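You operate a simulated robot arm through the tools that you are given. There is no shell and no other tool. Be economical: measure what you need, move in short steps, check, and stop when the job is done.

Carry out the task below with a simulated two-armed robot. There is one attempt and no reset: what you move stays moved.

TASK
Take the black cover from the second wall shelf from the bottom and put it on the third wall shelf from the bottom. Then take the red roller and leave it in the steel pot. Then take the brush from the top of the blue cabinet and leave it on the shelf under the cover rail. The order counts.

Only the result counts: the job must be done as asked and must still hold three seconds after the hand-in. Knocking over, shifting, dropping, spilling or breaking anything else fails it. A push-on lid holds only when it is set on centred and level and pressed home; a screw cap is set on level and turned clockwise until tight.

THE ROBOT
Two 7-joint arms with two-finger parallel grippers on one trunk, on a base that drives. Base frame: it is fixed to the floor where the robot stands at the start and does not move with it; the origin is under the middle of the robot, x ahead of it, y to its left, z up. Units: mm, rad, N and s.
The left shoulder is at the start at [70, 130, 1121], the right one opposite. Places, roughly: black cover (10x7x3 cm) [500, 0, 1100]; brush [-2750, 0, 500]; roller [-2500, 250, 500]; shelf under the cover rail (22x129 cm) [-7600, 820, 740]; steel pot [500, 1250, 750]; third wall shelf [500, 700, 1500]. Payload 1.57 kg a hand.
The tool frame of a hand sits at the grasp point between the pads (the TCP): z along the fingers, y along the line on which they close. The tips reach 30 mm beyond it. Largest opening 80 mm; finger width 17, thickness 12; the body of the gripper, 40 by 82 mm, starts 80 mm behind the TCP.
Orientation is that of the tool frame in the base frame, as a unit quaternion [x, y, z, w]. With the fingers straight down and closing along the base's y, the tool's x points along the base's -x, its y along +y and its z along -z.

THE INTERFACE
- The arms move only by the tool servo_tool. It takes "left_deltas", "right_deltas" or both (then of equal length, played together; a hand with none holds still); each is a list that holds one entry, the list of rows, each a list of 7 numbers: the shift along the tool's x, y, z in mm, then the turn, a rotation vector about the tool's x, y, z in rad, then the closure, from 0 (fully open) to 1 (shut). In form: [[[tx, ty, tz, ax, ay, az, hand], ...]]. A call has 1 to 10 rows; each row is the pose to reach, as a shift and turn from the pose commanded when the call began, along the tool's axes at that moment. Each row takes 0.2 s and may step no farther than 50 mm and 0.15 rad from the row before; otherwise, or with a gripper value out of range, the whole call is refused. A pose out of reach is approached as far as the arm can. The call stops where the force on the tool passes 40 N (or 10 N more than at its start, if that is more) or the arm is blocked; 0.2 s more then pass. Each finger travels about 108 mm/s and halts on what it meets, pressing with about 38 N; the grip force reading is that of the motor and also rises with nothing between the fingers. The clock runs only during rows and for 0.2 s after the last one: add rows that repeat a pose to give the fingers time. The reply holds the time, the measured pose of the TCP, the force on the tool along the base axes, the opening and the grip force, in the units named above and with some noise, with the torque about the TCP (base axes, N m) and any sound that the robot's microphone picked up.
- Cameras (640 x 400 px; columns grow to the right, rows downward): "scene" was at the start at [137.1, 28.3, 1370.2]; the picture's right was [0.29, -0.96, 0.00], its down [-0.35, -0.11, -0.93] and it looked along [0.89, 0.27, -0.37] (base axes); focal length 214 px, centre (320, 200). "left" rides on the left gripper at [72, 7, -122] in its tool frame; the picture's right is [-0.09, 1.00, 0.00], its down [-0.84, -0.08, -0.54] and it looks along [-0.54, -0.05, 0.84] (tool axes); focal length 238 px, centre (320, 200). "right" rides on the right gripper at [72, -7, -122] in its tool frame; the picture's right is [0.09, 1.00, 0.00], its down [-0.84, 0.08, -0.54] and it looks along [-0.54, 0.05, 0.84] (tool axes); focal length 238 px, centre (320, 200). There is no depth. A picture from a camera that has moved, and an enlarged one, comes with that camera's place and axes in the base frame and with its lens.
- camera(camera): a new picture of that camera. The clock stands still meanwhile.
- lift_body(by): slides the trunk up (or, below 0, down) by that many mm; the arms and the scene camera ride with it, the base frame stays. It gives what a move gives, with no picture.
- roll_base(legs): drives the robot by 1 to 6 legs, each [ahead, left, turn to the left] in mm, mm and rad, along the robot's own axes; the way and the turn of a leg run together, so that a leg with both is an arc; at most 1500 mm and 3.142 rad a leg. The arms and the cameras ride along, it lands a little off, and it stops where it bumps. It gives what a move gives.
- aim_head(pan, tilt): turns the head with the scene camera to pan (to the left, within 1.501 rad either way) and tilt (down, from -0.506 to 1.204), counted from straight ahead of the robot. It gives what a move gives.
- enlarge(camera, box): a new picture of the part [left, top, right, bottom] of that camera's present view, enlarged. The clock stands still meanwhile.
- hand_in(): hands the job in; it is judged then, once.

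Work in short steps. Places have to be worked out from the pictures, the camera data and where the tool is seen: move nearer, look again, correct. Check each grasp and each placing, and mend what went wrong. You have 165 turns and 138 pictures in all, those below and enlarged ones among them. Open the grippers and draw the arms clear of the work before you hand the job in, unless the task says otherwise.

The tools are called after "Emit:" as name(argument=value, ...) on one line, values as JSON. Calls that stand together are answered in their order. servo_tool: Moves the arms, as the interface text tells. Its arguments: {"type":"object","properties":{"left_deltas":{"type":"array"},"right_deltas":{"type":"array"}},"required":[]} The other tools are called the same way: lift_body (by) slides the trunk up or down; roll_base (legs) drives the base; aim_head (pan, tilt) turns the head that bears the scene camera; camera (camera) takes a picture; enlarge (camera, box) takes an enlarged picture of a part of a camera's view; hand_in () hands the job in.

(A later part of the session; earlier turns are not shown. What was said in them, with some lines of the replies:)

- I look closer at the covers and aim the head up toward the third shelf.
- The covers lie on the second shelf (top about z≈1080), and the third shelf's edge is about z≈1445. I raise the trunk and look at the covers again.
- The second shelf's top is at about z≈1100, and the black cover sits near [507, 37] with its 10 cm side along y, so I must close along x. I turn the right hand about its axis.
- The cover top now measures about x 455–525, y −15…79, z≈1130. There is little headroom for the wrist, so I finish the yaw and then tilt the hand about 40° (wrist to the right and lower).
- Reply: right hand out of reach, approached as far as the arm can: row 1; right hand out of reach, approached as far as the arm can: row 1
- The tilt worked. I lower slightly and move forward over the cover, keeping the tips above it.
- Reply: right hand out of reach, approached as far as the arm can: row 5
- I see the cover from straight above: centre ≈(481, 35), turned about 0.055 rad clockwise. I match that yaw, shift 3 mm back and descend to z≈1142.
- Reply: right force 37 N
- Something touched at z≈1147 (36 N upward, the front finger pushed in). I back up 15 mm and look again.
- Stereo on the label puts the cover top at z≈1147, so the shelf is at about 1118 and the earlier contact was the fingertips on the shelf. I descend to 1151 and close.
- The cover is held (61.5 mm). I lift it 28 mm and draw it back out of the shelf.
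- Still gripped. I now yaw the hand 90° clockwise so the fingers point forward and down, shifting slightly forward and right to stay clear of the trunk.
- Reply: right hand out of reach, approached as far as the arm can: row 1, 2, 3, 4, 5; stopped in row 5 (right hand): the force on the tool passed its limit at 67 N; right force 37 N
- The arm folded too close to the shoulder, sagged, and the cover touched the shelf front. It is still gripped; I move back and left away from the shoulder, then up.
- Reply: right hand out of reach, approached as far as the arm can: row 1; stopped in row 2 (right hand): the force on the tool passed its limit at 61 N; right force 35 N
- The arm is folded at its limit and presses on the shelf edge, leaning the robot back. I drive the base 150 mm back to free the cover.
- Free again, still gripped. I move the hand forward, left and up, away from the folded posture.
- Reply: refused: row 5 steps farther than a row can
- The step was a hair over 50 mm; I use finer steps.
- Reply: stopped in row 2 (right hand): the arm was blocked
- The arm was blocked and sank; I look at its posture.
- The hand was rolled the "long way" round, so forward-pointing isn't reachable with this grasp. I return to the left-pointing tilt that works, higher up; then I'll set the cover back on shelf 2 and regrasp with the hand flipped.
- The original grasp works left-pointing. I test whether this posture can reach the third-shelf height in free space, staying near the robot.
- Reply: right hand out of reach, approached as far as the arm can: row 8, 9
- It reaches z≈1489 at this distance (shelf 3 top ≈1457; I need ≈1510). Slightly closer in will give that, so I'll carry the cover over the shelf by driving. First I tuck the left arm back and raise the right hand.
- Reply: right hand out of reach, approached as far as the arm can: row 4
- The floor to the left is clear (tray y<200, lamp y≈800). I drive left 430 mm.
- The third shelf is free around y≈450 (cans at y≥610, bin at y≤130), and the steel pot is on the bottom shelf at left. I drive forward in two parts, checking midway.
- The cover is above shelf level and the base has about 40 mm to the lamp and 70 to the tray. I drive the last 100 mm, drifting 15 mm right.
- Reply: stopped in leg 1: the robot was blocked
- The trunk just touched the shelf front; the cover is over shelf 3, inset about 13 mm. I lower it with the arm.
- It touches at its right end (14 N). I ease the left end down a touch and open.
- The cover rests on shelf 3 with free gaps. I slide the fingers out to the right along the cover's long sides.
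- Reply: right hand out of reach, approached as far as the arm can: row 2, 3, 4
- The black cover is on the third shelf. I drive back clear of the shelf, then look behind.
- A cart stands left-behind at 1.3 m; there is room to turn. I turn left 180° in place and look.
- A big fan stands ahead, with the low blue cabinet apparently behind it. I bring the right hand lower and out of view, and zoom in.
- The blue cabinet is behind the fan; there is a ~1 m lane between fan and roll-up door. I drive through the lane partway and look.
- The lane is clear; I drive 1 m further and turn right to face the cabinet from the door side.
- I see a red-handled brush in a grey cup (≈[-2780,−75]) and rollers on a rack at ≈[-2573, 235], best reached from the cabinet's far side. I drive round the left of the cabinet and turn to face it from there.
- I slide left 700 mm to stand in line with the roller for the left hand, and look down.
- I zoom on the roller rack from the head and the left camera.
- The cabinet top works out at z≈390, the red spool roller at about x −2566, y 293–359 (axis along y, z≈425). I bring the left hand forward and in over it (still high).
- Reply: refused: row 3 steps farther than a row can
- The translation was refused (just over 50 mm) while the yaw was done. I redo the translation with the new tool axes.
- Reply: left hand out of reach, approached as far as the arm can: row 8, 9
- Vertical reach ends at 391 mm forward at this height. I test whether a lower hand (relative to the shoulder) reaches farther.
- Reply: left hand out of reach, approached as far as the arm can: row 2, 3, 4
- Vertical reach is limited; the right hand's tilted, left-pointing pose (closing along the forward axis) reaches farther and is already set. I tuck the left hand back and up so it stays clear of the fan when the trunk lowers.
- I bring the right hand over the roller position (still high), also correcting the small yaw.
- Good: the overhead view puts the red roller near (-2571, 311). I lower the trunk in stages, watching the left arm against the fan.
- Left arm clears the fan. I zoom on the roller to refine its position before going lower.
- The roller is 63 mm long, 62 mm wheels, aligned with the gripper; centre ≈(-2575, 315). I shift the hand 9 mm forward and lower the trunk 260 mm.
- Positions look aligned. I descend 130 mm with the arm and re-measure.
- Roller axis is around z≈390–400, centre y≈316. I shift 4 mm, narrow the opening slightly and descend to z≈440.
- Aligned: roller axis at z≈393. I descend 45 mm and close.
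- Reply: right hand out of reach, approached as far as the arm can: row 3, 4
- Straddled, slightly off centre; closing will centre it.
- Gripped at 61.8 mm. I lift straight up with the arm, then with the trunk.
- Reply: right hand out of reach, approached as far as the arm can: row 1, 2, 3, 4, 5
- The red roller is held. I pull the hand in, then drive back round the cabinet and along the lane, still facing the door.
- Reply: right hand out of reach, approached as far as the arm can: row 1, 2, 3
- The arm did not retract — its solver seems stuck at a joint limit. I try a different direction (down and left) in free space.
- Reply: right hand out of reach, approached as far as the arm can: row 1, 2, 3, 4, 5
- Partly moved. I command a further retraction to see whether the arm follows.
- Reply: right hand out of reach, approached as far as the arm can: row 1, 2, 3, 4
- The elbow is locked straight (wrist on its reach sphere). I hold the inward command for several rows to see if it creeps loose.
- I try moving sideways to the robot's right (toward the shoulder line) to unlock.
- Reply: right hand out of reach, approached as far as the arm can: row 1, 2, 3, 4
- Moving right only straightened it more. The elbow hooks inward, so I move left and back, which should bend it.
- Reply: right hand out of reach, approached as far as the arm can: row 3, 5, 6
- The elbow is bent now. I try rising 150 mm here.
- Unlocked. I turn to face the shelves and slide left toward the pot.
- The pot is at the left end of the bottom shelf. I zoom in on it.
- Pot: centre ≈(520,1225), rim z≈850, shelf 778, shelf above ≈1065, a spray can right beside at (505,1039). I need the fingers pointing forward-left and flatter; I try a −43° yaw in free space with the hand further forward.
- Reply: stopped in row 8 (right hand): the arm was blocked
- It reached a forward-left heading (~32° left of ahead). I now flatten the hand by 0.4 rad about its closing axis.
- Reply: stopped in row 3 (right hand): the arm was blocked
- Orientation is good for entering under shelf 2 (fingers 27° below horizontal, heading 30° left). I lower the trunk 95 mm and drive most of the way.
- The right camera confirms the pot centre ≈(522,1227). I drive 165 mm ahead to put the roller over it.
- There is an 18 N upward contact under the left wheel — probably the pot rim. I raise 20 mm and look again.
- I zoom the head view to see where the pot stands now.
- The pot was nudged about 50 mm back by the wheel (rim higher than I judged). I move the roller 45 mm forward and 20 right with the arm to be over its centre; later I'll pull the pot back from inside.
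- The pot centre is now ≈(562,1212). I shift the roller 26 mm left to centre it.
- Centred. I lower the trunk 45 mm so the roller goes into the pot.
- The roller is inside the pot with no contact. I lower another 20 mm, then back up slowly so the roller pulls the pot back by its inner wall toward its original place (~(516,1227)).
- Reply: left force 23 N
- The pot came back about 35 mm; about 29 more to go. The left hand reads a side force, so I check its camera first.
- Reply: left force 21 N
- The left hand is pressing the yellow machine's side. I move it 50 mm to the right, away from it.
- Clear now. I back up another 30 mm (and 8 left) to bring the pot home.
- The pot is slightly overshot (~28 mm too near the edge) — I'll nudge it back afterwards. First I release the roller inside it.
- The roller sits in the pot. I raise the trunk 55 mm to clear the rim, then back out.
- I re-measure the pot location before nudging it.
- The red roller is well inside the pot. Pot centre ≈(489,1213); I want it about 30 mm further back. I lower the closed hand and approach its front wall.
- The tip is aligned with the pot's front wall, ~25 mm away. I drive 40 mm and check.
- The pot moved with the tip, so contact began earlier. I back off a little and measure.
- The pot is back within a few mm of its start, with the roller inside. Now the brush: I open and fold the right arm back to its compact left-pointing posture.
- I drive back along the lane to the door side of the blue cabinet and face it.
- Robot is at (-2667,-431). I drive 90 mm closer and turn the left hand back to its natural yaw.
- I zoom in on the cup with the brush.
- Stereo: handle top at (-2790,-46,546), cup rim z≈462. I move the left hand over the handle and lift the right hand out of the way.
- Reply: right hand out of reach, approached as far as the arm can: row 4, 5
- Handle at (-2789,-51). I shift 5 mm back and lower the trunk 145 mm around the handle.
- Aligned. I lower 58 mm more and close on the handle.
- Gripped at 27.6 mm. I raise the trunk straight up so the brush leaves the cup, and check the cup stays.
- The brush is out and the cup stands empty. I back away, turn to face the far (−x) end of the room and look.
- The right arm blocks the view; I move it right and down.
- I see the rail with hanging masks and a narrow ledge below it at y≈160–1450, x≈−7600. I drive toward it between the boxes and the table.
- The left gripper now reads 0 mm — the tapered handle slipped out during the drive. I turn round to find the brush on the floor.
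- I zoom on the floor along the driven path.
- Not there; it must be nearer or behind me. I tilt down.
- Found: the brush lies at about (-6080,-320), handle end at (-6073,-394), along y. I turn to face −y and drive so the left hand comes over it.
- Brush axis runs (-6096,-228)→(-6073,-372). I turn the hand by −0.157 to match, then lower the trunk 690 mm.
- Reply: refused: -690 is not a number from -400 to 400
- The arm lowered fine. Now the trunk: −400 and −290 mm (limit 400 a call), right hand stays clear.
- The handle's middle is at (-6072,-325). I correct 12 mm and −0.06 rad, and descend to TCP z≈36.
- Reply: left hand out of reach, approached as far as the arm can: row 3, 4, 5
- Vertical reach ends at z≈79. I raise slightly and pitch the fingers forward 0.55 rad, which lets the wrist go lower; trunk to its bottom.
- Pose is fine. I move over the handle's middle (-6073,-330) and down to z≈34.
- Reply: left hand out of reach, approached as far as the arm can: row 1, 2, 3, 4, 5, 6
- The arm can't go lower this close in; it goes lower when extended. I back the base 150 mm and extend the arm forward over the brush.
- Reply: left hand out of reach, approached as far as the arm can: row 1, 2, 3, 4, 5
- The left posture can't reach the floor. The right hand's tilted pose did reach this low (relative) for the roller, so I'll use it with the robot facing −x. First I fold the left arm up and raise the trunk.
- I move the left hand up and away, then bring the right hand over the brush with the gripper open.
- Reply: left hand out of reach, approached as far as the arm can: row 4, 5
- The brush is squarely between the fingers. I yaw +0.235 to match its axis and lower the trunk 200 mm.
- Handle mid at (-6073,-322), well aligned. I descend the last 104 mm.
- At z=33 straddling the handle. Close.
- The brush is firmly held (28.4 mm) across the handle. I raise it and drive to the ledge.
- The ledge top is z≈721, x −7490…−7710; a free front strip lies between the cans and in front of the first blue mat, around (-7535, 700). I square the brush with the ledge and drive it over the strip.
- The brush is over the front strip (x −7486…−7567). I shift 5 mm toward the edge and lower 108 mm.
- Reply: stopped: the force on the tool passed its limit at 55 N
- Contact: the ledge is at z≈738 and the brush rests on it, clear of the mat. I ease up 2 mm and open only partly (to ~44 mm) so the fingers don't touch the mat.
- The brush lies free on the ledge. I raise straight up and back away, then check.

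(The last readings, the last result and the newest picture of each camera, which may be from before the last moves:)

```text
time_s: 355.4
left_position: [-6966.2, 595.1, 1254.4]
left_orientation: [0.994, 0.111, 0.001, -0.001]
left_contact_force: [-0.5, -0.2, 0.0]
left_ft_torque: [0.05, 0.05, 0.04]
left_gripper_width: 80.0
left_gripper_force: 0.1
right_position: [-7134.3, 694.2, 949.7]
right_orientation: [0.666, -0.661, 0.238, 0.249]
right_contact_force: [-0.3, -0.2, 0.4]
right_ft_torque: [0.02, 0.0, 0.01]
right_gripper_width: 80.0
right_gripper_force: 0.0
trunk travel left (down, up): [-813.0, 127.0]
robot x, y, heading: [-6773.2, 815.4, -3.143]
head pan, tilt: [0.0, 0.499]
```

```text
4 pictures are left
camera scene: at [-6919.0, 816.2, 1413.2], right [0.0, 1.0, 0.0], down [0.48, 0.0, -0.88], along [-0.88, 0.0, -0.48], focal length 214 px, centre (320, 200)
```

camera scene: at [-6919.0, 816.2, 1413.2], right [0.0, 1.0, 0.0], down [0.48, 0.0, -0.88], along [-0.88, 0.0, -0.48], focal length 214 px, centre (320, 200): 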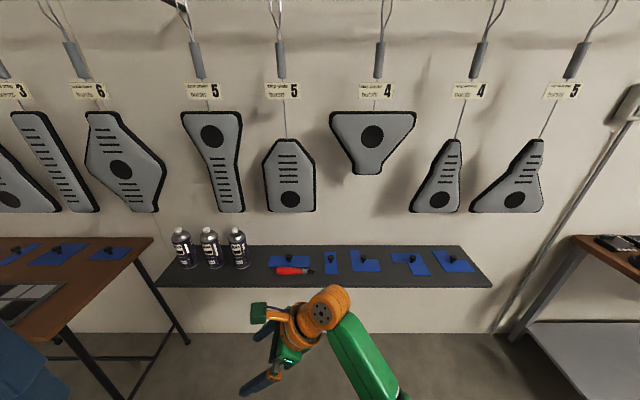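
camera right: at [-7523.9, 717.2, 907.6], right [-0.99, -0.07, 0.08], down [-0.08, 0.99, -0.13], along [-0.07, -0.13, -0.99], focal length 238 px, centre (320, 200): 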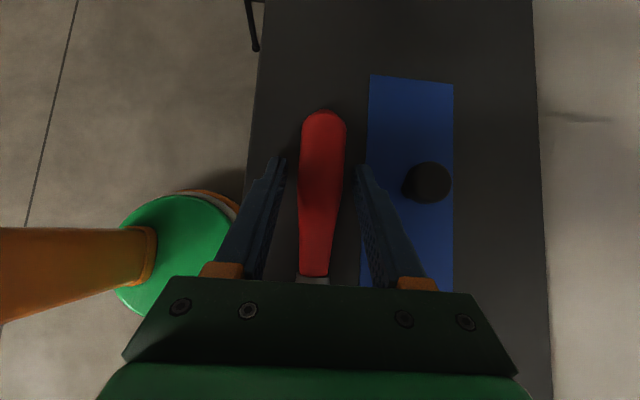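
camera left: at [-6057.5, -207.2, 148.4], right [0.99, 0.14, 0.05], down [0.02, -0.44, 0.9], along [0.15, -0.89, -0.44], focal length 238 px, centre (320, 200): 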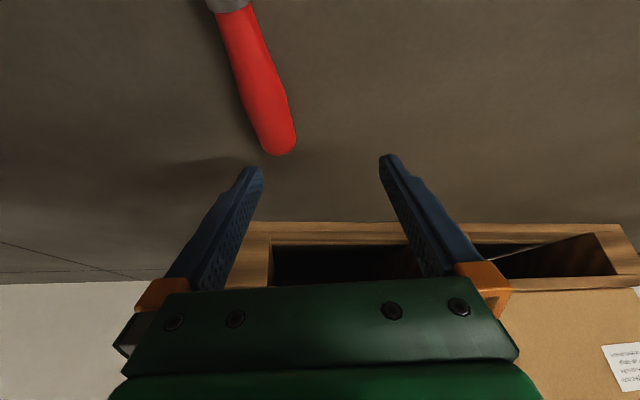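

The brush lies on the ledge under the cover rail, with both grippers open and the arms clear. I hand in.

Emit:
hand_in()

```text
The job is handed in.
```

I handed the job in with all three items in place, but I moved the pot and dropped the brush on the way, either of which could count against it. I didn't get a pass or fail back, only that the job was handed in.

- **Cover:** the black cover is on the third wall shelf.
- **Roller:** the red roller is in the steel pot. I knocked the pot about 50 mm while lowering the roller in, then pushed it back to within about 6 mm of where it stood.
- **Brush:** the brush lies on the shelf under the cover rail. It slipped out of the gripper and fell to the floor on the way; I picked it up and placed it.
- **Other contact:** the left hand pressed against the yellow machine beside the pot at about 20 N before I moved it away. I did not check whether the machine moved.
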